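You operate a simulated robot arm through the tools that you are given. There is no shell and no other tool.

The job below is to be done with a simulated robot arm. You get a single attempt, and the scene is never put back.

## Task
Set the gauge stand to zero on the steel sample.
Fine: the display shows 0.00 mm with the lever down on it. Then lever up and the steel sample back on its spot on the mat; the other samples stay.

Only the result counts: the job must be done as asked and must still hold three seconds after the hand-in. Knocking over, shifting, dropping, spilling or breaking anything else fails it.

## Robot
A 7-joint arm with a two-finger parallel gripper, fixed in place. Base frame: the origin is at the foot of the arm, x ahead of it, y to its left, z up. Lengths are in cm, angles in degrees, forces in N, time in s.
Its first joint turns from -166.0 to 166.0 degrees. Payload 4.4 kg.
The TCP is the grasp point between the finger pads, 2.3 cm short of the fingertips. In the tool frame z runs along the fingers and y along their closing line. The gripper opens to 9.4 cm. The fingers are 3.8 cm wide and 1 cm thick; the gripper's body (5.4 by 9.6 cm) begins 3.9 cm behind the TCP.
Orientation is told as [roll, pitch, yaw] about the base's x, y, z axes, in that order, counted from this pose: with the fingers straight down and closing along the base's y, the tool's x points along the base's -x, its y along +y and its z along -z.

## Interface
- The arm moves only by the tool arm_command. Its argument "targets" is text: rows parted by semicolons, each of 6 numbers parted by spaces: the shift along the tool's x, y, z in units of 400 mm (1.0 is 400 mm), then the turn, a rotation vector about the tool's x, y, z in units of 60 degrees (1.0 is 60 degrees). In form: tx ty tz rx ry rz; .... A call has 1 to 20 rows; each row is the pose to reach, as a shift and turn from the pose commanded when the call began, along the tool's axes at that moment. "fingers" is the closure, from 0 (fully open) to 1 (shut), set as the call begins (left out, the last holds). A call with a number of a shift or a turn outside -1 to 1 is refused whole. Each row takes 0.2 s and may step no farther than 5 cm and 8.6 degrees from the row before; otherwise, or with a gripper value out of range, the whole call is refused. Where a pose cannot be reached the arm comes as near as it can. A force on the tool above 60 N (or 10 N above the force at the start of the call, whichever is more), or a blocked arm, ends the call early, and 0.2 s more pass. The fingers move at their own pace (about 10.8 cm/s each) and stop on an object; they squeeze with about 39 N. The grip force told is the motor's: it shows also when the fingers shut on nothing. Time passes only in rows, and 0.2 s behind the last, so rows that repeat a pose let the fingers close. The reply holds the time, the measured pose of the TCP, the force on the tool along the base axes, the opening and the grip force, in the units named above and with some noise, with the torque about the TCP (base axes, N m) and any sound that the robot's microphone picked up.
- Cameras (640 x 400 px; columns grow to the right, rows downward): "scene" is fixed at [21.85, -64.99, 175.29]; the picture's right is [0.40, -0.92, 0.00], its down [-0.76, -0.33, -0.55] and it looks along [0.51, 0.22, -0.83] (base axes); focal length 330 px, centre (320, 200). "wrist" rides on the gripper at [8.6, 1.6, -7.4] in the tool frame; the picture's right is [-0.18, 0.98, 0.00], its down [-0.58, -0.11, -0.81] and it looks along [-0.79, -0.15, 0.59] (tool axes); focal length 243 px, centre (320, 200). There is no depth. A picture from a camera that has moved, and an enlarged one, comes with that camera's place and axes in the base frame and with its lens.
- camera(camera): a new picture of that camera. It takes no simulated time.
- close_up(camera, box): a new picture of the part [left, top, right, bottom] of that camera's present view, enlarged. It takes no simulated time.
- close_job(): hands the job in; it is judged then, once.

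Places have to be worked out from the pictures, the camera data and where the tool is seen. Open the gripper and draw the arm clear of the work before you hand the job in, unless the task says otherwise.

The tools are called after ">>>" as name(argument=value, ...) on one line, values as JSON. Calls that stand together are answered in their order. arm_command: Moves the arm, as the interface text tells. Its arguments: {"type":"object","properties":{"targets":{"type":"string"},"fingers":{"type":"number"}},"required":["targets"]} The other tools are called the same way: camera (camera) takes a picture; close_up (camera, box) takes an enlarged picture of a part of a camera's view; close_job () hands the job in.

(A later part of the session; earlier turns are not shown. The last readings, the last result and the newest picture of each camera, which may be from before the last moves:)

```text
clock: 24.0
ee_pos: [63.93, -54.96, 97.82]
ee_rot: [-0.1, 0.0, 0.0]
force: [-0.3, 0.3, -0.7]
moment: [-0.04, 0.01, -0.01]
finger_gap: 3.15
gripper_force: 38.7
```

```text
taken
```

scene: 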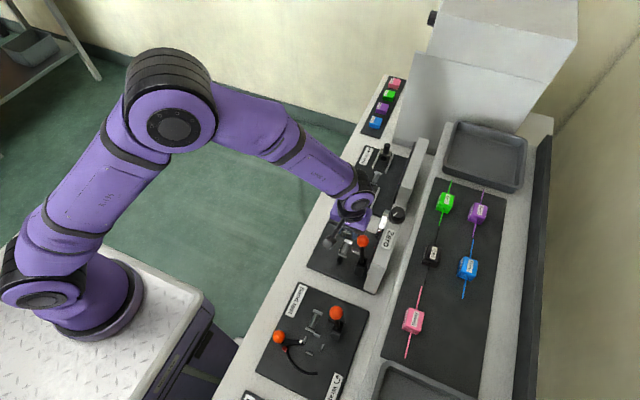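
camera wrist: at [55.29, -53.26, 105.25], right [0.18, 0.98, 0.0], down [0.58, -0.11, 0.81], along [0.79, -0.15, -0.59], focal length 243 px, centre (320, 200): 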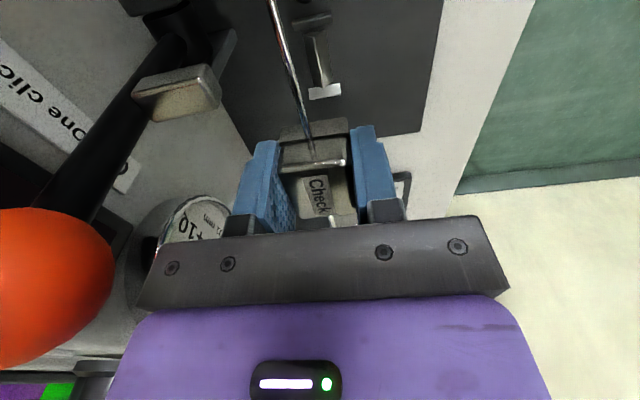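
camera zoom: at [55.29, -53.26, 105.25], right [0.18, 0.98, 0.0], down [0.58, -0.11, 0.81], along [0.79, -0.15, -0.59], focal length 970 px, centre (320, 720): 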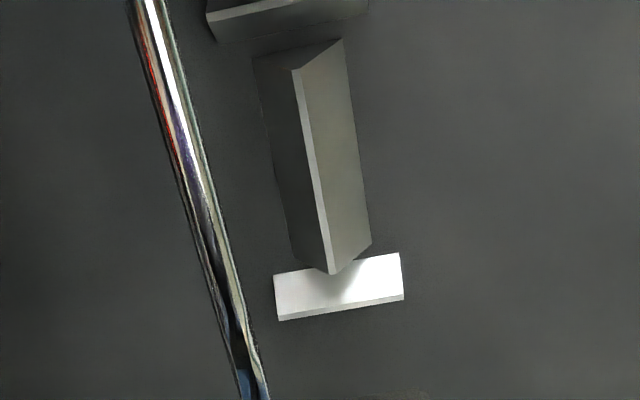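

Alignment is good: ridge centre computes to [63.67,-54.95] and the held handle is at about [63.7,-54.96]. I lower to z≈89.6, just above the ridge.

>>> arm_command(targets="0 0 0.05 0 0 0; 0 0 0.1 0 0 0; 0 0 0.15 0 0 0; 0 0 0.19 0 0 0; 0 0 0.205 0 0 0")

>>> camera(camera="wrist")

>>> close_up(camera="wrist", box=[230, 60, 390, 160])

>>> close_up(camera="scene", box=[310, 190, 410, 290])

```text
clock: 25.2
ee_pos: [63.96, -55.1, 89.64]
ee_rot: [-0.1, 0.0, 0.0]
force: [-0.3, -0.3, -1.3]
moment: [-0.01, 0.0, -0.03]
finger_gap: 3.13
gripper_force: 39.4
```

```text
taken
camera wrist: at [55.24, -53.28, 97.07], right [0.18, 0.98, 0.0], down [0.58, -0.11, 0.81], along [0.79, -0.15, -0.59], focal length 243 px, centre (320, 200)
```

wrist: 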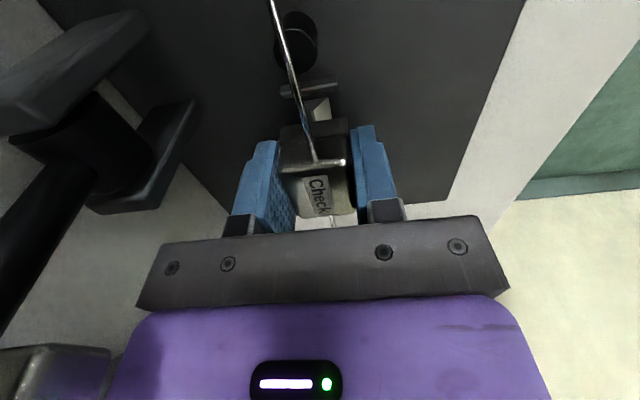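

```text
4.00 times, centred on (310, 110) of wrist
camera zoom: at [55.24, -53.28, 97.07], right [0.18, 0.98, 0.0], down [0.58, -0.11, 0.81], along [0.79, -0.15, -0.59], focal length 970 px, centre (360, 560)
```

zoom: 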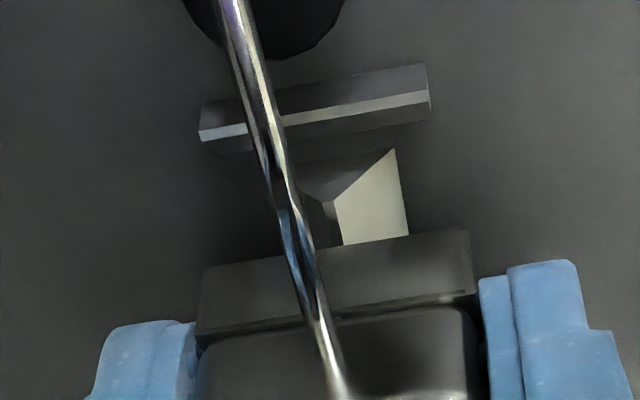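

```text
4.00 times, centred on (360, 240) of scene
camera zoom: at [21.85, -64.99, 175.29], right [0.4, -0.92, 0.0], down [-0.76, -0.33, -0.55], along [0.51, 0.22, -0.83], focal length 1320 px, centre (160, 40)
```

zoom: 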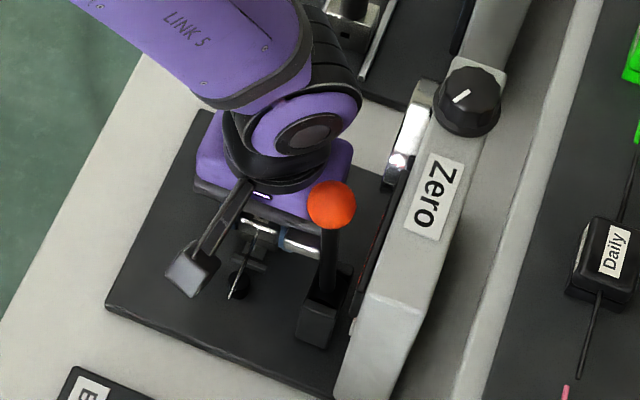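

Handle and ridge are aligned within a millimetre in y; I nudge 1.5 mm in -x to centre between the end plates and continue down in small steps, watching the force.

>>> arm_command(targets="0.004 0 0.01 0 0 0; 0.004 0 0.02 0 0 0; 0.004 0 0.03 0 0 0; 0.004 0 0.037 0 0 0")

>>> arm_command(targets="0 0 0.004 0 0 0; 0 0 0.007 0 0 0")

>>> close_up(camera="wrist", box=[230, 60, 390, 160])

```text
clock: 26.2
ee_pos: [63.67, -55.1, 88.42]
ee_rot: [-0.1, -0.1, -0.1]
force: [-14.3, 4.3, 35.9]
moment: [0.54, 0.54, -0.11]
finger_gap: 3.15
gripper_force: 38.8
```

```text
clock: 26.6
ee_pos: [63.4, -55.15, 88.48]
ee_rot: [-0.3, -0.1, -0.1]
force: [-14.3, 12.9, 28.0]
moment: [0.62, 0.34, 0.15]
finger_gap: 3.14
gripper_force: 39.0
stopped in row 2: the force on the tool passed its limit at 64 N (the readings are from after the stop); the commanded pose is now the measured one
```

```text
4.00 times, centred on (310, 110) of wrist
camera zoom: at [54.9, -53.33, 95.86], right [0.19, 0.98, 0.0], down [0.58, -0.11, 0.81], along [0.79, -0.15, -0.59], focal length 970 px, centre (360, 560)
```

zoom: 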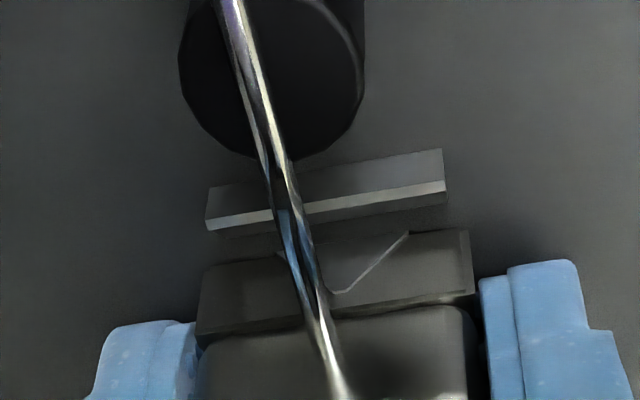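

Contact came at TCP ≈88.45, and the ridge end now shows flush in the handle's base, so the handle looks seated or very nearly so. I hold one step to see what the forces settle to and look again.

>>> arm_command(targets="0 0 0 0 0 0; 0 0 0 0 0 0")

>>> camera(camera="wrist")

>>> close_up(camera="wrist", box=[256, 100, 384, 180])

>>> close_up(camera="scene", box=[330, 225, 394, 265])

```text
clock: 27.2
ee_pos: [63.61, -54.99, 88.4]
ee_rot: [-0.3, -0.2, -0.1]
force: [-20.4, 16.3, 38.5]
moment: [0.97, 0.78, 0.05]
finger_gap: 3.14
gripper_force: 39.3
```

```text
taken
camera wrist: at [54.89, -53.32, 95.85], right [0.19, 0.98, 0.0], down [0.58, -0.11, 0.81], along [0.79, -0.15, -0.59], focal length 243 px, centre (320, 200)
```

wrist: 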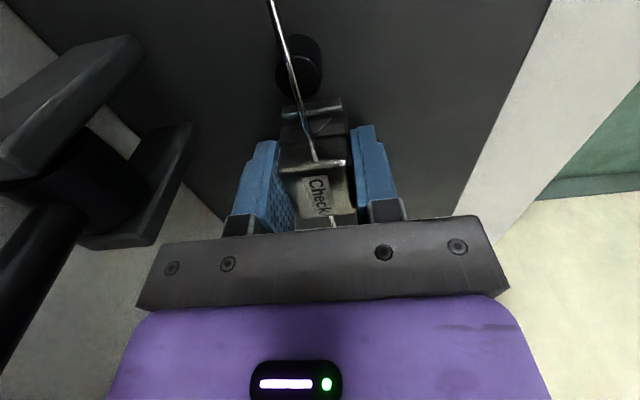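

```text
5.00 times, centred on (320, 140) of wrist
camera zoom: at [54.89, -53.32, 95.85], right [0.19, 0.98, 0.0], down [0.58, -0.11, 0.81], along [0.79, -0.15, -0.59], focal length 1213 px, centre (320, 500)
```

zoom: 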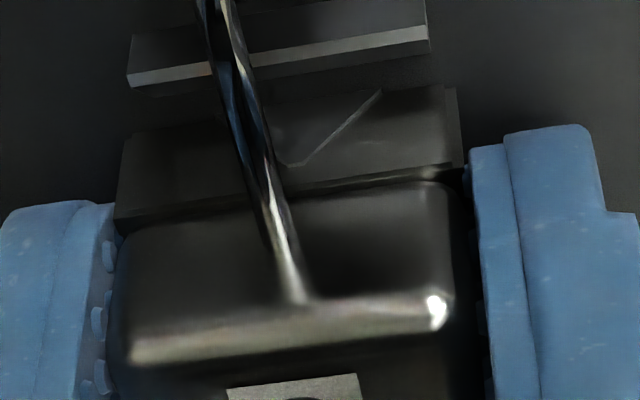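

```text
10.00 times, centred on (362, 245) of scene
camera zoom: at [21.85, -64.99, 175.29], right [0.4, -0.92, 0.0], down [-0.76, -0.33, -0.55], along [0.51, 0.22, -0.83], focal length 3300 px, centre (-100, -250)
```

zoom: 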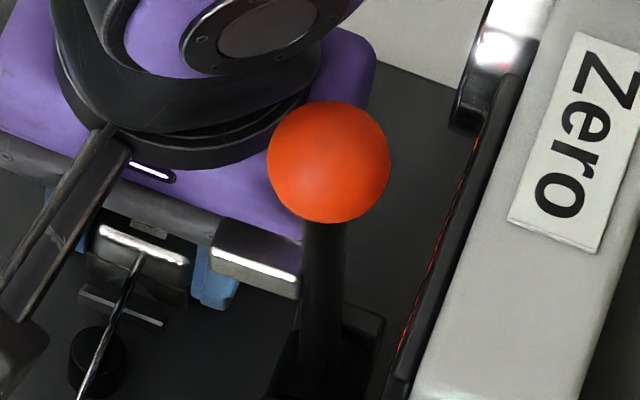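

The ridge now fills the V-notch in the handle base, so it is seated, though the arm still presses on it (38 N down, 20 N against the far plate). I relax those offsets before releasing.

>>> arm_command(targets="0.003 0.002 -0.004 0 0 0; 0.006 0.004 -0.007 0 0 0; 0.006 0.004 -0.007 0 0 0")

```text
clock: 28.1
ee_pos: [63.47, -55.08, 88.65]
ee_rot: [-0.2, -0.1, 0.0]
force: [-0.4, -0.3, -0.4]
moment: [0.02, 0.0, 0.02]
finger_gap: 3.14
gripper_force: 39.7
```

Forces are zero now, about 2 mm above the seat. I lower 1.5 mm so it rests lightly, and check.

>>> arm_command(targets="0 0 0.003 0 0 0; 0 0 0.004 0 0 0; 0 0 0.004 0 0 0")

>>> close_up(camera="wrist", box=[256, 100, 384, 180])

```text
clock: 28.9
ee_pos: [63.48, -55.09, 88.48]
ee_rot: [-0.2, -0.1, -0.2]
force: [0.9, 1.0, 11.5]
moment: [0.28, 0.22, -0.07]
finger_gap: 3.1
gripper_force: 39.0
```

```text
5.00 times, centred on (320, 140) of wrist
camera zoom: at [54.81, -53.25, 95.85], right [0.19, 0.98, 0.0], down [0.58, -0.11, 0.81], along [0.79, -0.15, -0.59], focal length 1213 px, centre (320, 500)
```

zoom: 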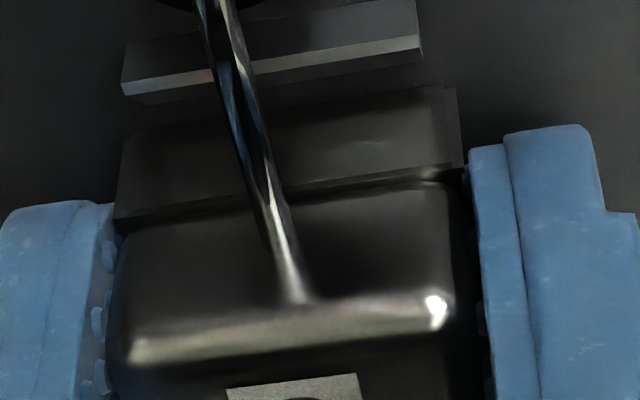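

It rests with a light 11 N contact. I open the fingers partway to release it and look.

>>> arm_command(targets="0 0 -0.002 0 0 0; 0 0 -0.003 0 0 0; 0 0 -0.004 0 0 0", fingers=0.45)

>>> camera(camera="wrist")

>>> close_up(camera="wrist", box=[240, 80, 400, 180])

```text
clock: 29.6
ee_pos: [63.38, -54.86, 88.6]
ee_rot: [-0.1, 0.0, 0.1]
force: [0.6, -0.4, 0.9]
moment: [-0.04, 0.02, -0.01]
finger_gap: 5.16
gripper_force: 0.0
```

```text
taken
camera wrist: at [54.79, -53.21, 95.9], right [0.18, 0.98, 0.0], down [0.58, -0.11, 0.81], along [0.79, -0.15, -0.59], focal length 243 px, centre (320, 200)
```

wrist: 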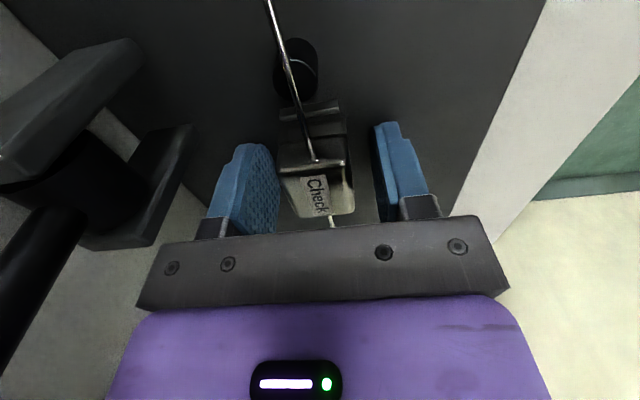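

```text
4.00 times, centred on (320, 130) of wrist
camera zoom: at [54.79, -53.21, 95.9], right [0.18, 0.98, 0.0], down [0.58, -0.11, 0.81], along [0.79, -0.15, -0.59], focal length 970 px, centre (320, 480)
```

zoom: 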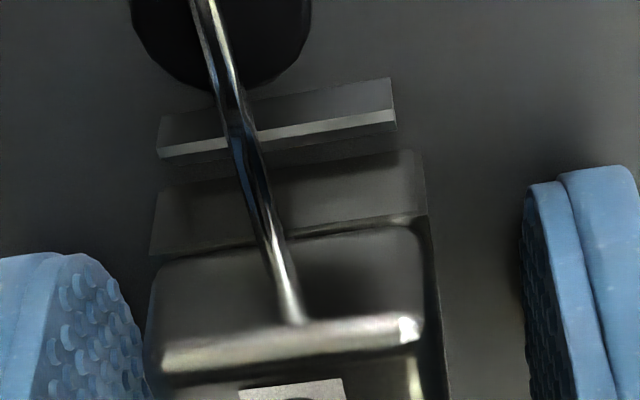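

Released and stable: the handle is in the cradle with its wire over the peg. I raise straight up, then turn toward yaw -90 above the lever ball (about [59,-60,103.8]).

>>> arm_command(targets="0 0 -0.03 0 0 0; 0 0 -0.1 0 0 0; 0 0 -0.2 0 0 0; 0 0 -0.31 0 0 0; 0 0 -0.42 0 0 0; 0 0 -0.53 0 0 0; 0 0 -0.64 0 0 0; 0.014 -0.0065 -0.64 0 0 0.125; 0.028 -0.013 -0.64 0 0 0.25; 0.042 -0.02 -0.64 0 0 0.375; 0.055 -0.026 -0.64 0 0 0.5; 0.069 -0.033 -0.64 0 0 0.625; 0.083 -0.04 -0.64 0 0 0.75; 0.096 -0.046 -0.64 0 0 0.875; 0.11 -0.0525 -0.64 0 0 1.0")

>>> camera(camera="wrist")

>>> close_up(camera="scene", box=[310, 190, 410, 290])

```text
clock: 32.9
ee_pos: [58.93, -56.91, 114.16]
ee_rot: [0.0, -0.2, -60.1]
force: [0.3, 0.4, 0.0]
moment: [0.0, -0.01, 0.0]
finger_gap: 5.16
gripper_force: 0.0
```

```text
taken
camera wrist: at [56.12, -48.61, 121.51], right [0.94, 0.33, 0.0], down [0.19, -0.56, 0.81], along [0.27, -0.76, -0.59], focal length 243 px, centre (320, 200)
```

wrist: 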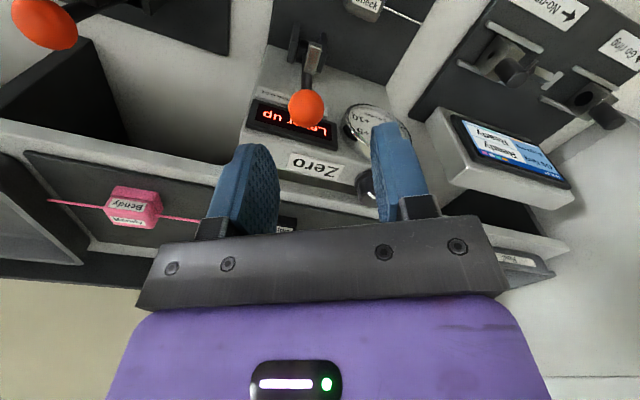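

```text
4.00 times, centred on (360, 240) of scene
camera zoom: at [21.85, -64.99, 175.29], right [0.4, -0.92, 0.0], down [-0.76, -0.33, -0.55], along [0.51, 0.22, -0.83], focal length 1320 px, centre (160, 40)
```

zoom: 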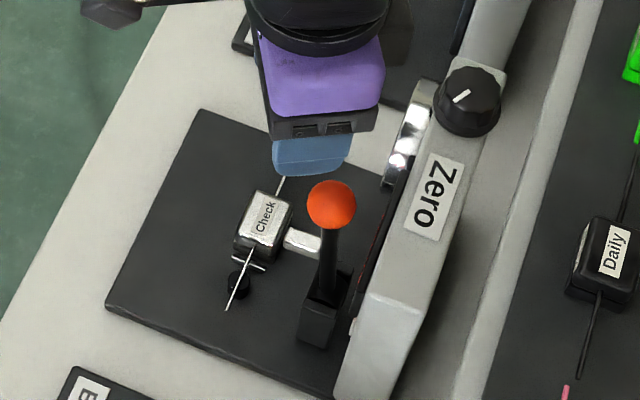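

The sample sits neatly in the cradle with the wire across the peg. I finish the turn to yaw -90 and centre over the ball at z≈110.

>>> arm_command(targets="-0.016 -0.009 0 0 0 0.125; -0.032 -0.019 0.02 0 0 0.25; -0.049 -0.028 0.06 0 0 0.375; -0.065 -0.0375 0.1 0 0 0.5")

>>> camera(camera="wrist")

>>> close_up(camera="scene", box=[310, 190, 410, 290])

```text
clock: 33.9
ee_pos: [58.99, -60.16, 110.12]
ee_rot: [0.1, -0.2, -90.2]
force: [0.0, 0.1, 0.4]
moment: [-0.04, -0.01, 0.01]
finger_gap: 5.2
gripper_force: 0.0
```

```text
taken
camera wrist: at [60.67, -51.28, 117.51], right [0.98, -0.19, 0.0], down [-0.11, -0.58, 0.81], along [-0.15, -0.79, -0.59], focal length 243 px, centre (320, 200)
```

wrist: 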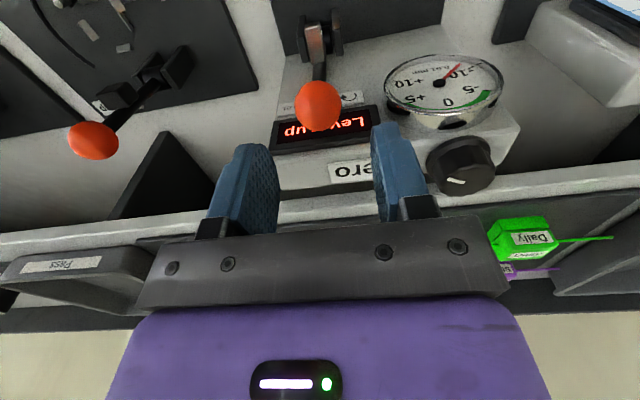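

```text
4.00 times, centred on (360, 240) of scene
camera zoom: at [21.85, -64.99, 175.29], right [0.4, -0.92, 0.0], down [-0.76, -0.33, -0.55], along [0.51, 0.22, -0.83], focal length 1320 px, centre (160, 40)
```

zoom: 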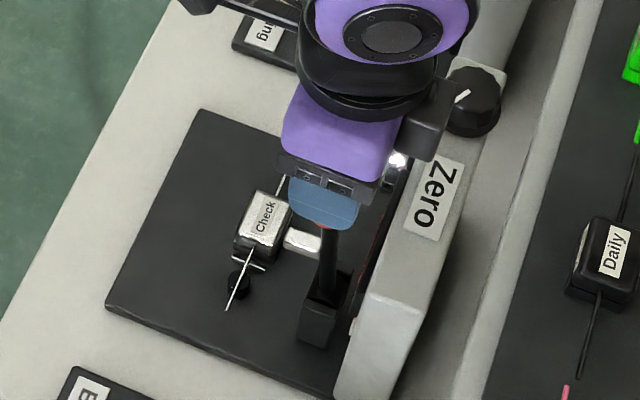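

The ball computes to [58.93,-59.8,103.8], right below the gripper between the fingers. I lower to its centre height.

>>> arm_command(targets="0.007 0 0.05 0 0 0; 0.007 0 0.1 0 0 0; 0.007 0 0.14 0 0 0; 0.007 0 0.153 0 0 0")

>>> camera(camera="wrist")

>>> close_up(camera="scene", box=[310, 190, 410, 290])

```text
clock: 34.9
ee_pos: [59.0, -59.72, 103.98]
ee_rot: [0.2, -0.2, -90.1]
force: [0.0, -0.3, -0.1]
moment: [-0.04, 0.01, 0.0]
finger_gap: 5.17
gripper_force: 0.0
```

```text
taken
camera wrist: at [60.66, -50.98, 111.39], right [0.98, -0.19, 0.0], down [-0.11, -0.58, 0.81], along [-0.15, -0.79, -0.59], focal length 243 px, centre (320, 200)
```

wrist: 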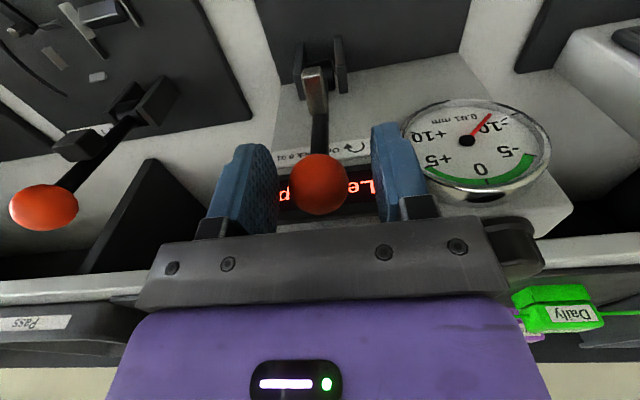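

```text
4.00 times, centred on (360, 240) of scene
camera zoom: at [21.85, -64.99, 175.29], right [0.4, -0.92, 0.0], down [-0.76, -0.33, -0.55], along [0.51, 0.22, -0.83], focal length 1320 px, centre (160, 40)
```

zoom: 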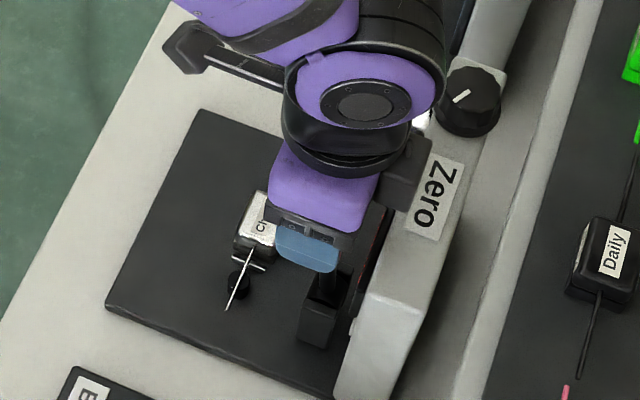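

The ball is exactly at the grasp point. I close on it.

>>> arm_command(targets="0 0 0 0 0 0; 0 0 0 0 0 0; 0 0 0 0 0 0", fingers=1.0)

```text
clock: 35.6
ee_pos: [58.94, -59.71, 104.04]
ee_rot: [0.0, -0.1, -90.1]
force: [-13.1, 1.8, -3.4]
moment: [0.01, 0.04, -0.08]
finger_gap: 2.93
gripper_force: 45.1
```

Ball gripped (2.93 cm). I start swinging the lever forward along its arc (pivot about y -61.6, z 90.2) by the first 15° and check the forces.

>>> arm_command(targets="0 -0.002 0 0 0 0; 0.021 -0.002 0.004 0 0 0; 0.0433 -0.002 0.0085 0 0 0; 0.065 -0.002 0.0155 0 0 0; 0.0863 -0.002 0.0233 0 0 0")

>>> camera(camera="wrist")

```text
clock: 36.9
ee_pos: [59.0, -56.26, 103.28]
ee_rot: [0.0, -0.2, -90.1]
force: [-13.6, -7.6, 10.2]
moment: [-1.3, 0.04, -0.08]
finger_gap: 2.91
gripper_force: 45.3
```

```text
taken
camera wrist: at [60.54, -47.58, 110.56], right [0.98, -0.19, 0.0], down [-0.11, -0.58, 0.81], along [-0.15, -0.79, -0.59], focal length 243 px, centre (320, 200)
```

wrist: 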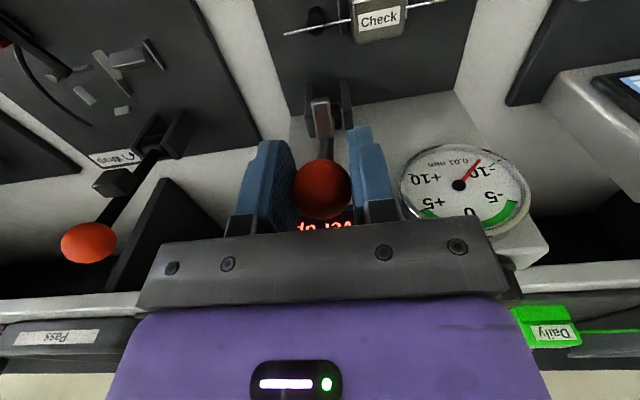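

Forces are modest (the ball wants to ride a touch higher, so the pivot is nearer y -60.4). I follow the corrected arc to about 40°.

>>> arm_command(targets="0.021 0 0.003 0 0 0; 0.043 0 0.0108 0 0 0; 0.063 0 0.0208 0 0 0; 0.083 0 0.0325 0 0 0; 0.1005 0 0.0445 0 0 0; 0.1198 0 0.0595 0 0 0")

>>> camera(camera="wrist")

```text
clock: 38.2
ee_pos: [58.89, -51.71, 100.77]
ee_rot: [0.1, -0.2, -90.1]
force: [-17.5, -11.5, 3.0]
moment: [-1.33, -0.01, -0.15]
finger_gap: 2.92
gripper_force: 44.9
```

```text
taken
camera wrist: at [60.54, -42.87, 108.16], right [0.98, -0.19, 0.0], down [-0.11, -0.58, 0.81], along [-0.15, -0.79, -0.59], focal length 243 px, centre (320, 200)
```

wrist: 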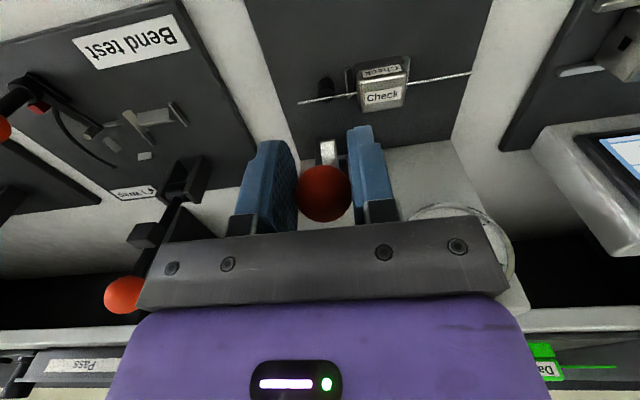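

Resistance is steady at about 11 N. I carry on along the arc to about 70°.

>>> arm_command(targets="0.017 -0.003 0.0153 0 0 0; 0.033 -0.003 0.0318 0 0 0; 0.0478 -0.003 0.049 0 0 0; 0.0615 -0.003 0.0673 0 0 0; 0.074 -0.003 0.0863 0 0 0; 0.085 -0.003 0.1063 0 0 0; 0.095 -0.003 0.1268 0 0 0; 0.1035 -0.003 0.148 0 0 0")

>>> camera(camera="wrist")

>>> close_up(camera="scene", box=[310, 190, 410, 290])

```text
clock: 40.0
ee_pos: [58.86, -47.51, 94.78]
ee_rot: [0.1, -0.2, -90.1]
force: [0.3, -15.6, 4.4]
moment: [-1.24, -0.03, -0.03]
finger_gap: 2.91
gripper_force: 45.1
```

```text
taken
camera wrist: at [60.53, -38.71, 102.16], right [0.98, -0.19, 0.0], down [-0.11, -0.58, 0.81], along [-0.15, -0.79, -0.59], focal length 243 px, centre (320, 200)
```

wrist: 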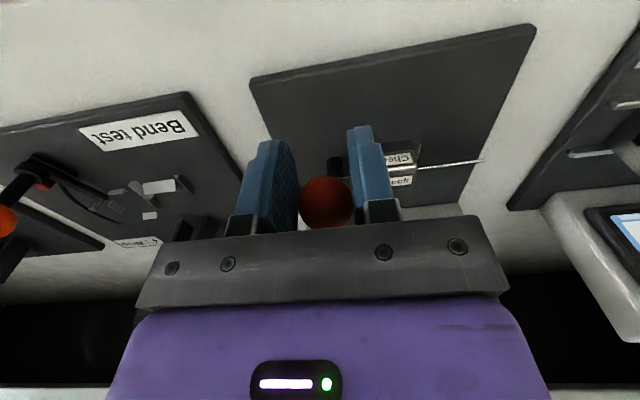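

```text
4.00 times, centred on (360, 240) of scene
camera zoom: at [21.85, -64.99, 175.29], right [0.4, -0.92, 0.0], down [-0.76, -0.33, -0.55], along [0.51, 0.22, -0.83], focal length 1320 px, centre (160, 40)
```

zoom: 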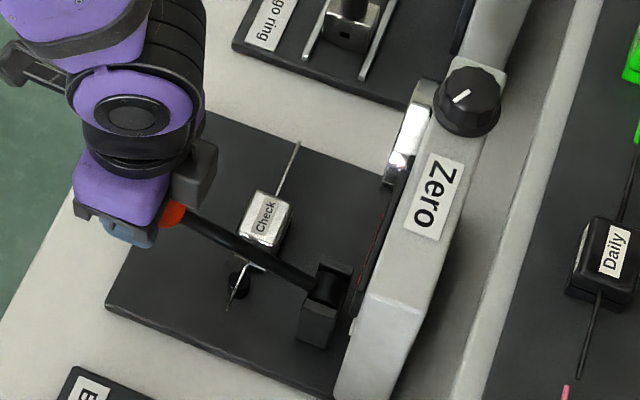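

Force is now mainly radial (-16 N in y), so the radius is slightly smaller than I used. I correct and continue down slowly to about 80°.

>>> arm_command(targets="0.0 0 0.012 0 0 0; 0.0023 0 0.023 0 0 0; 0.005 0 0.034 0 0 0; 0.0078 0 0.0448 0 0 0; 0.0098 0 0.055 0 0 0; 0.0118 0 0.0655 0 0 0")

>>> close_up(camera="scene", box=[310, 190, 410, 290])

```text
clock: 41.5
ee_pos: [58.95, -46.99, 92.2]
ee_rot: [0.1, -0.2, -90.1]
force: [4.9, -3.7, 7.5]
moment: [-1.27, 0.02, 0.09]
finger_gap: 2.91
gripper_force: 45.4
```

```text
4.00 times, centred on (360, 240) of scene
camera zoom: at [21.85, -64.99, 175.29], right [0.4, -0.92, 0.0], down [-0.76, -0.33, -0.55], along [0.51, 0.22, -0.83], focal length 1320 px, centre (160, 40)
```

zoom: 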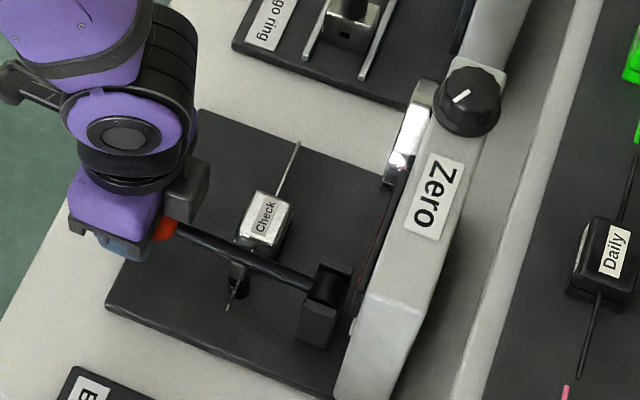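

I lower in 2–4 mm steps now, watching for the foot meeting the wire.

>>> arm_command(targets="0.001 0 0.008 0 0 0; 0.002 0 0.016 0 0 0; 0.003 0 0.024 0 0 0")

>>> arm_command(targets="0 0 0.006 0 0 0; 0 0 0.012 0 0 0")

>>> close_up(camera="scene", box=[310, 190, 410, 290])

>>> camera(camera="wrist")

```text
clock: 42.2
ee_pos: [58.83, -47.06, 91.3]
ee_rot: [0.1, -0.2, -90.1]
force: [8.5, -9.7, 8.4]
moment: [-1.41, 0.02, 0.13]
finger_gap: 2.9
gripper_force: 44.7
```

```text
clock: 42.9
ee_pos: [58.79, -46.91, 90.91]
ee_rot: [0.2, -0.4, -90.1]
force: [7.8, -7.0, 38.8]
moment: [-0.7, 0.0, 0.11]
finger_gap: 2.94
gripper_force: 45.2
```

```text
4.00 times, centred on (360, 240) of scene
camera zoom: at [21.85, -64.99, 175.29], right [0.4, -0.92, 0.0], down [-0.76, -0.33, -0.55], along [0.51, 0.22, -0.83], focal length 1320 px, centre (160, 40)
```

zoom: 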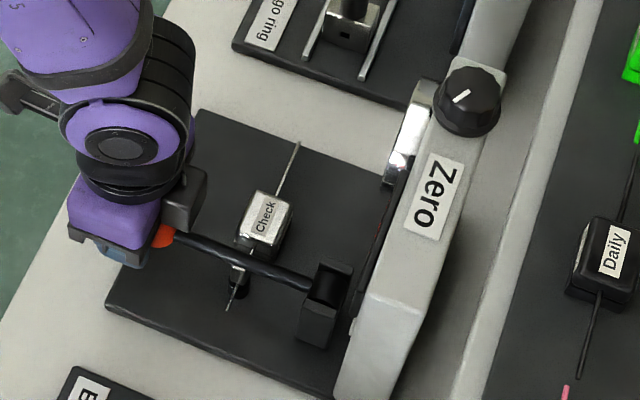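

```text
taken
camera wrist: at [60.52, -38.09, 98.23], right [0.98, -0.19, 0.0], down [-0.11, -0.58, 0.81], along [-0.15, -0.8, -0.59], focal length 243 px, centre (320, 200)
```

wrist: 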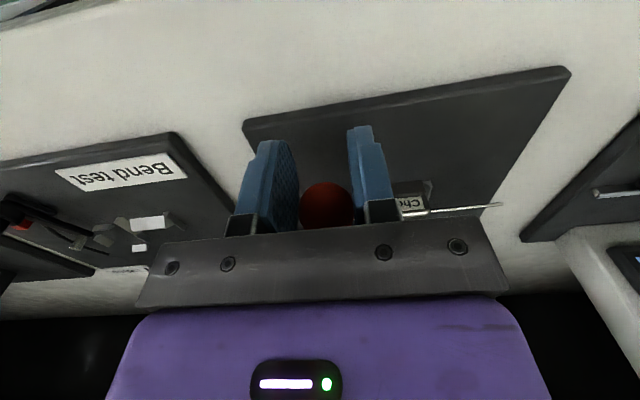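

The foot has met the wire (upward force jumped to 39 N at z≈90.9). I ease the pressure slightly, then open the fingers.

>>> arm_command(targets="0 0.001 -0.003 0 0 0; 0 0.001 -0.006 0 0 0")

>>> arm_command(targets="0 0 0 0 0 0; 0 0 0 0 0 0; 0 0 0 0 0 0", fingers=0.45)

>>> camera(camera="wrist")

>>> close_up(camera="scene", box=[310, 190, 410, 290])

```text
clock: 43.5
ee_pos: [58.9, -46.91, 90.99]
ee_rot: [0.0, -0.1, -90.1]
force: [8.2, -12.1, 19.8]
moment: [0.45, -0.02, 0.09]
finger_gap: 2.92
gripper_force: 45.2
```

```text
clock: 44.2
ee_pos: [58.9, -46.83, 90.99]
ee_rot: [0.0, -0.1, -90.0]
force: [0.1, -0.1, -0.3]
moment: [0.01, -0.01, -0.02]
finger_gap: 5.17
gripper_force: 0.0
```

```text
taken
camera wrist: at [60.54, -38.07, 98.28], right [0.98, -0.19, 0.0], down [-0.11, -0.58, 0.81], along [-0.15, -0.79, -0.59], focal length 243 px, centre (320, 200)
```

wrist: 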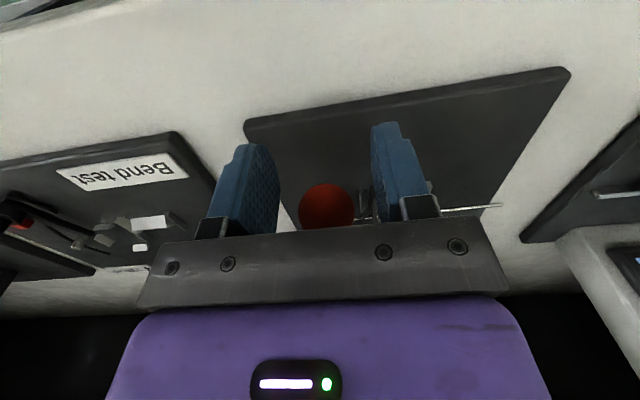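

```text
4.00 times, centred on (360, 240) of scene
camera zoom: at [21.85, -64.99, 175.29], right [0.4, -0.92, 0.0], down [-0.76, -0.33, -0.55], along [0.51, 0.22, -0.83], focal length 1320 px, centre (160, 40)
```

zoom: 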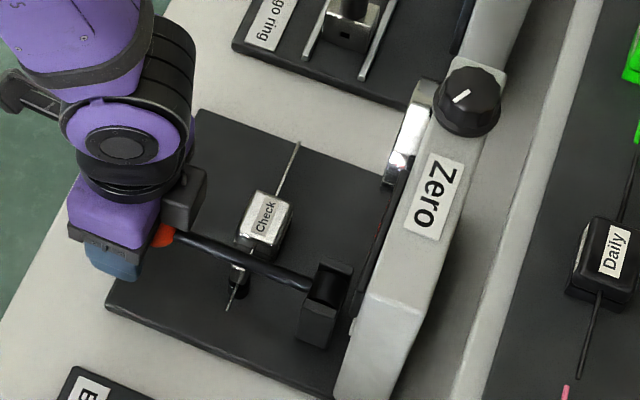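

The lever stays down on its own. I rise clear to read the display.

>>> arm_command(targets="0 0 -0.03 0 0 0; 0 0 -0.1 0 0 0; 0 0 -0.2 0 0 0; 0 0 -0.31 0 0 0; 0 0 -0.42 0 0 0; 0 0 -0.52 0 0 0; 0 0 -0.62 0 0 0")

>>> camera(camera="wrist")

>>> close_up(camera="wrist", box=[260, 110, 420, 210])

```text
clock: 45.9
ee_pos: [58.94, -46.73, 115.89]
ee_rot: [0.0, -0.1, -90.0]
force: [0.5, -0.3, -0.7]
moment: [0.02, 0.04, -0.01]
finger_gap: 5.18
gripper_force: 0.0
```

```text
taken
camera wrist: at [60.47, -38.07, 123.17], right [0.98, -0.19, 0.0], down [-0.11, -0.58, 0.81], along [-0.15, -0.79, -0.59], focal length 243 px, centre (320, 200)
```

wrist: 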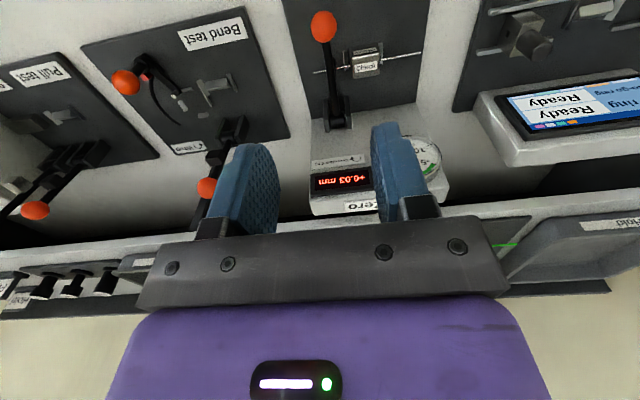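

```text
4.00 times, centred on (340, 160) of wrist
camera zoom: at [60.47, -38.07, 123.17], right [0.98, -0.19, 0.0], down [-0.11, -0.58, 0.81], along [-0.15, -0.79, -0.59], focal length 970 px, centre (240, 360)
```

zoom: 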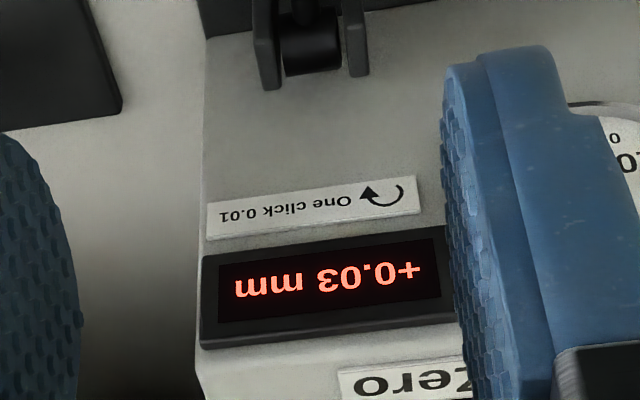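

It reads about +0.03 mm with the lever down. I zoom in further on the display, the arrow label and the dial.

>>> close_up(camera="wrist", box=[308, 150, 378, 194])

>>> close_up(camera="scene", box=[380, 190, 420, 240])

```text
9.09 times, centred on (343, 172) of wrist
camera zoom: at [60.47, -38.07, 123.17], right [0.98, -0.19, 0.0], down [-0.11, -0.58, 0.81], along [-0.15, -0.79, -0.59], focal length 2206 px, centre (111, 454)
```

zoom: 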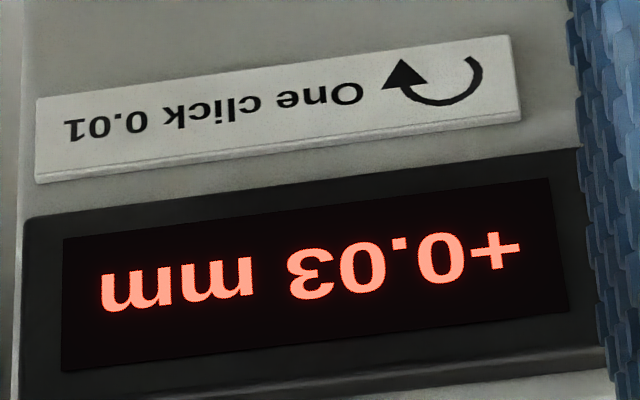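

```text
8.00 times, centred on (400, 215) of scene
camera zoom: at [21.85, -64.99, 175.29], right [0.4, -0.92, 0.0], down [-0.76, -0.33, -0.55], along [0.51, 0.22, -0.83], focal length 2640 px, centre (-320, 80)
```

zoom: 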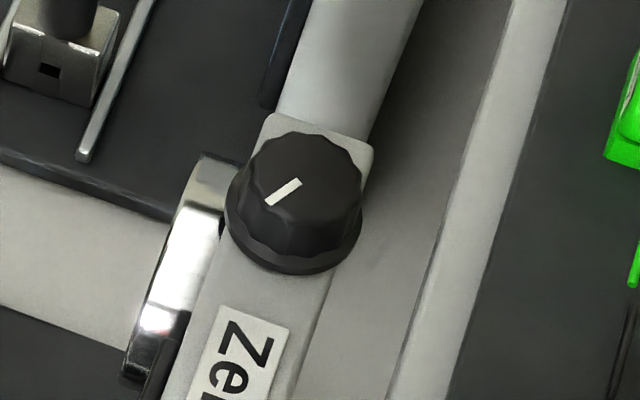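

Exactly +0.03 mm, with a clockwise arrow, "One click 0.01". So three clicks are needed. I move above the knob (about [68.6,-65.7,105]) for a precise look at it and its surroundings.

>>> arm_command(targets="-0.05 0.05 0 0 0 0; -0.11 0.1 0 0 0 0; -0.17 0.15 0 0 0 0; -0.23 0.2 0 0 0 0; -0.29 0.24 0 0 0 0")

>>> camera(camera="wrist")

>>> close_up(camera="wrist", box=[230, 40, 390, 140])

>>> camera(camera="scene")

```text
clock: 47.0
ee_pos: [68.35, -58.45, 115.94]
ee_rot: [0.1, -0.1, -90.1]
force: [0.5, 0.2, 0.3]
moment: [-0.02, 0.0, 0.01]
finger_gap: 5.18
gripper_force: 0.0
```

```text
taken
camera wrist: at [70.04, -49.66, 123.18], right [0.98, -0.19, 0.0], down [-0.11, -0.58, 0.81], along [-0.15, -0.79, -0.59], focal length 243 px, centre (320, 200)
```

wrist: 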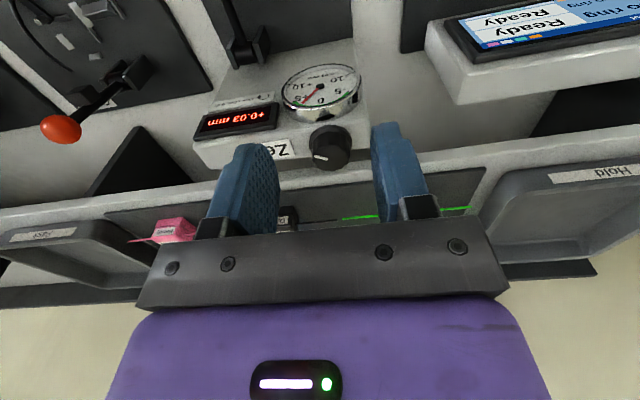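

```text
4.00 times, centred on (310, 90) of wrist
camera zoom: at [70.04, -49.66, 123.18], right [0.98, -0.19, 0.0], down [-0.11, -0.58, 0.81], along [-0.15, -0.79, -0.59], focal length 970 px, centre (360, 640)
```

zoom: 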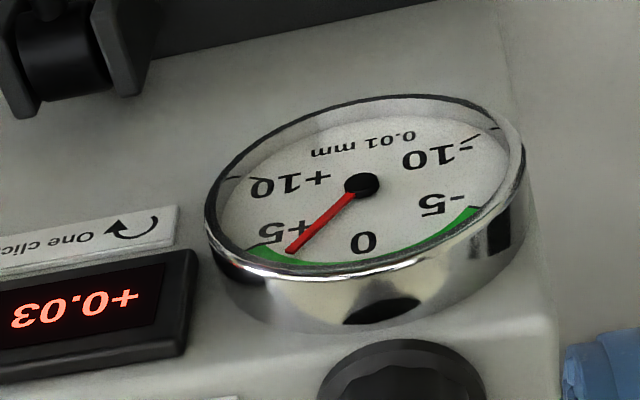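

```text
taken
```

scene: 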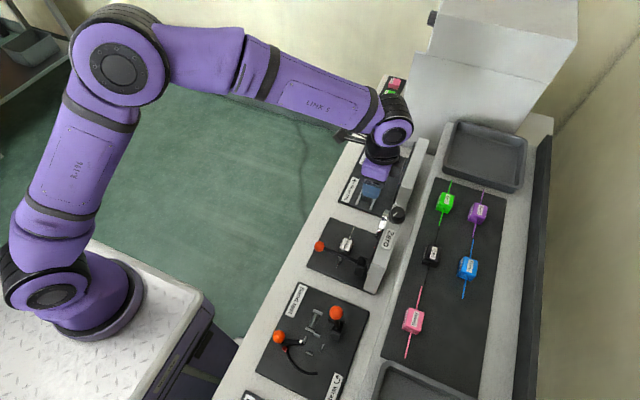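

The dial agrees (needle near +3…+4). Now a close-up of the knob itself.

>>> close_up(camera="wrist", box=[270, 110, 390, 185])

>>> close_up(camera="scene", box=[370, 190, 430, 240])

```text
5.33 times, centred on (330, 148) of wrist
camera zoom: at [70.04, -49.66, 123.18], right [0.98, -0.19, 0.0], down [-0.11, -0.58, 0.81], along [-0.15, -0.79, -0.59], focal length 1294 px, centre (267, 480)
```

zoom: 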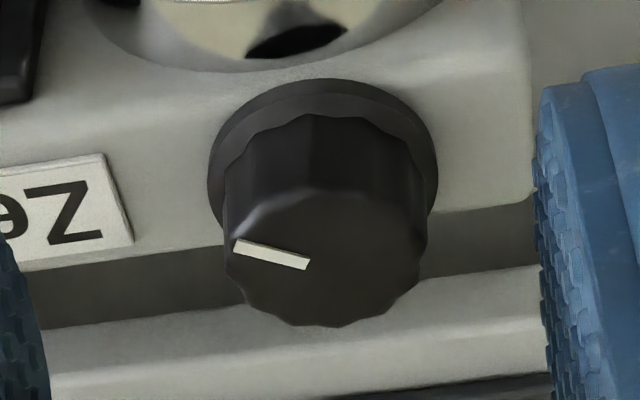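

```text
8.00 times, centred on (400, 215) of scene
camera zoom: at [21.85, -64.99, 175.29], right [0.4, -0.92, 0.0], down [-0.76, -0.33, -0.55], along [0.51, 0.22, -0.83], focal length 2640 px, centre (-320, 80)
```

zoom: 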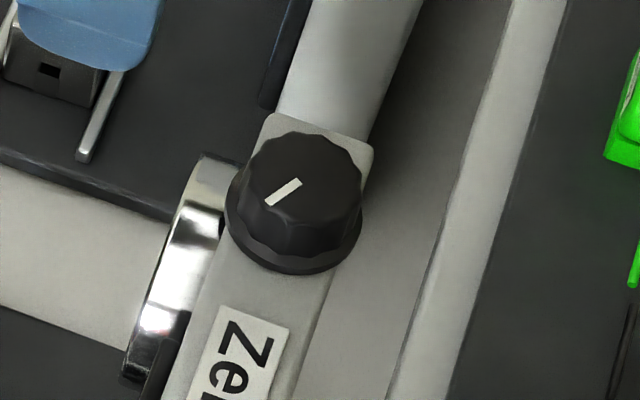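

The knob axis is vertical at about [68.05,-65.85], top z≈106.5, diameter about 3.6 cm. I position above it with wider fingers.

>>> arm_command(targets="-0.06 -0.003 0 0 0 0; -0.13 -0.006 0.02 0 0 0; -0.185 -0.009 0.06 0 0 0; -0.185 -0.009 0.0975 0 0 0", fingers=0.35)

>>> camera(camera="wrist")

>>> close_up(camera="wrist", box=[240, 80, 400, 180])

>>> close_up(camera="scene", box=[360, 160, 440, 240])

```text
clock: 48.0
ee_pos: [68.21, -65.81, 111.94]
ee_rot: [0.0, -0.1, -90.1]
force: [-0.1, 0.0, 0.2]
moment: [-0.04, -0.01, 0.0]
finger_gap: 6.13
gripper_force: 0.1
```

```text
taken
camera wrist: at [69.72, -57.1, 119.32], right [0.98, -0.19, 0.0], down [-0.11, -0.58, 0.81], along [-0.15, -0.79, -0.59], focal length 243 px, centre (320, 200)
```

wrist: 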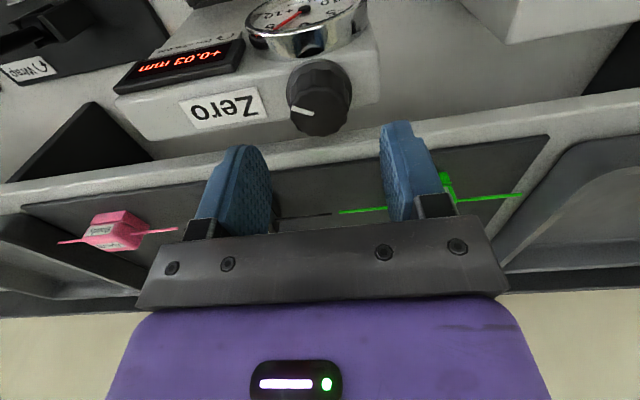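

```text
4.00 times, centred on (320, 130) of wrist
camera zoom: at [69.72, -57.1, 119.32], right [0.98, -0.19, 0.0], down [-0.11, -0.58, 0.81], along [-0.15, -0.79, -0.59], focal length 970 px, centre (320, 480)
```

zoom: 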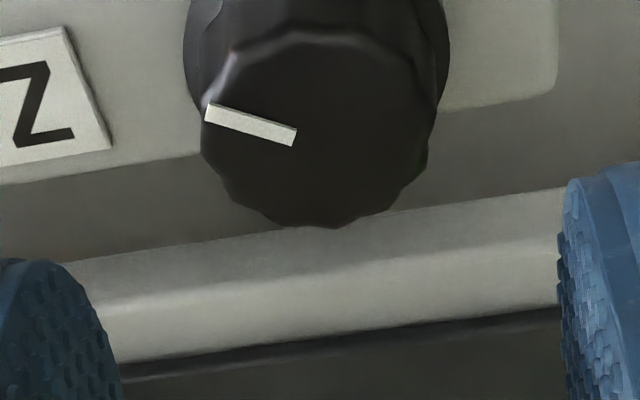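

```text
5.00 times, centred on (400, 200) of scene
camera zoom: at [21.85, -64.99, 175.29], right [0.4, -0.92, 0.0], down [-0.76, -0.33, -0.55], along [0.51, 0.22, -0.83], focal length 1650 px, centre (-80, 200)
```

zoom: 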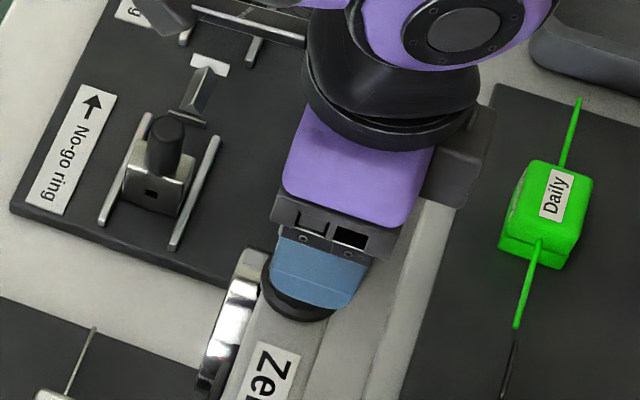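

Combining views puts the knob axis at about [68.1,-65.5] with top z≈106.7. I shift 3 mm toward +y and lower to z≈109 to verify centring.

>>> arm_command(targets="0.008 -0.002 0.03 0 0 0; 0.008 -0.002 0.06 0 0 0; 0.008 -0.002 0.073 0 0 0")

>>> camera(camera="wrist")

>>> close_up(camera="wrist", box=[240, 100, 400, 200])

>>> close_up(camera="scene", box=[370, 190, 430, 240])

```text
clock: 48.9
ee_pos: [68.02, -65.61, 109.07]
ee_rot: [0.1, -0.1, -90.2]
force: [-1.1, 0.6, 0.3]
moment: [0.02, -0.02, 0.01]
finger_gap: 6.1
gripper_force: 0.2
```

```text
taken
camera wrist: at [69.64, -56.76, 116.41], right [0.98, -0.19, 0.0], down [-0.11, -0.58, 0.81], along [-0.15, -0.79, -0.59], focal length 243 px, centre (320, 200)
```

wrist: 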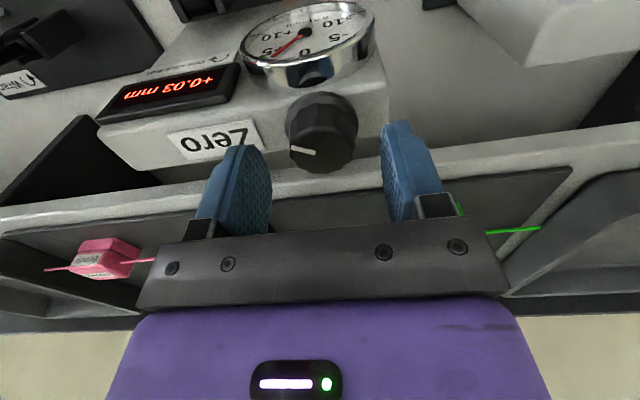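

```text
4.00 times, centred on (320, 150) of wrist
camera zoom: at [69.64, -56.76, 116.41], right [0.98, -0.19, 0.0], down [-0.11, -0.58, 0.81], along [-0.15, -0.79, -0.59], focal length 970 px, centre (320, 400)
```

zoom: 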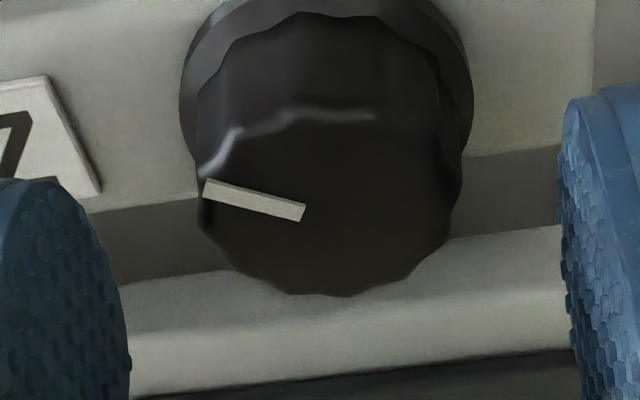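

```text
8.00 times, centred on (400, 215) of scene
camera zoom: at [21.85, -64.99, 175.29], right [0.4, -0.92, 0.0], down [-0.76, -0.33, -0.55], along [0.51, 0.22, -0.83], focal length 2640 px, centre (-320, 80)
```

zoom: 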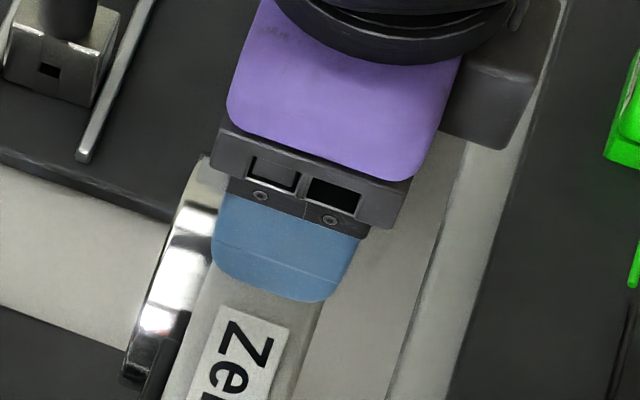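

Knob top now triangulates to [68.15,-65.3,106.9]. I correct by 2–3 mm and descend so the pads overlap the knob (TCP z≈107.5).

>>> arm_command(targets="0.006 0.002 0.012 0 0 0; 0.006 0.002 0.024 0 0 0; 0.006 0.002 0.036 0 0 0; 0.006 0.002 0.038 0 0 0")

>>> camera(camera="wrist")

>>> close_up(camera="wrist", box=[240, 110, 400, 210])

```text
clock: 49.9
ee_pos: [68.09, -65.31, 107.46]
ee_rot: [0.1, -0.1, -90.1]
force: [0.1, -1.0, -0.5]
moment: [0.03, -0.01, 0.02]
finger_gap: 6.1
gripper_force: 0.2
```

```text
taken
camera wrist: at [69.74, -56.5, 114.88], right [0.98, -0.19, 0.0], down [-0.11, -0.58, 0.81], along [-0.15, -0.79, -0.59], focal length 243 px, centre (320, 200)
```

wrist: 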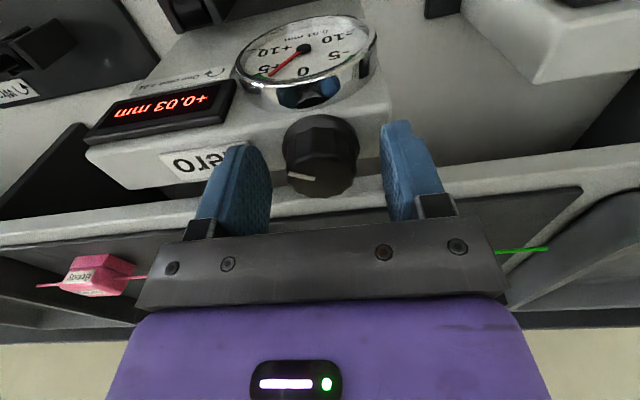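

```text
4.00 times, centred on (320, 160) of wrist
camera zoom: at [69.74, -56.5, 114.88], right [0.98, -0.19, 0.0], down [-0.11, -0.58, 0.81], along [-0.15, -0.79, -0.59], focal length 970 px, centre (320, 360)
```

zoom: 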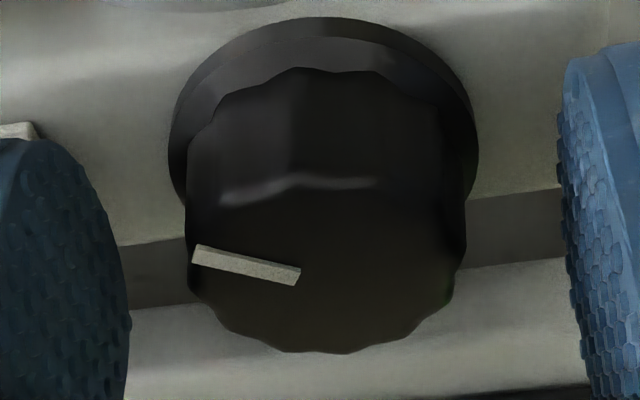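

The knob is centred between the pads with about 1.7 cm overlap. I close on it.

>>> arm_command(targets="0 0 0 0 0 0; 0 0 0 0 0 0; 0 0 0 0 0 0", fingers=1.0)

>>> camera(camera="wrist")

```text
clock: 50.6
ee_pos: [68.09, -65.3, 107.54]
ee_rot: [0.0, 0.0, -90.2]
force: [-1.0, 0.1, -0.5]
moment: [-0.04, 0.04, 0.03]
finger_gap: 3.5
gripper_force: 45.7
```

```text
taken
camera wrist: at [69.73, -56.5, 114.88], right [0.98, -0.19, 0.0], down [-0.11, -0.58, 0.81], along [-0.15, -0.79, -0.59], focal length 243 px, centre (320, 200)
```

wrist: 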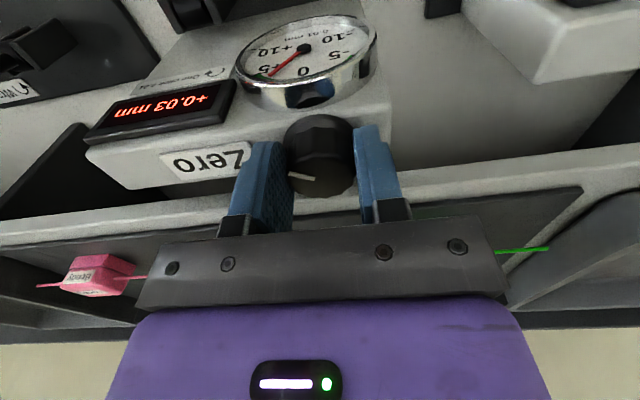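

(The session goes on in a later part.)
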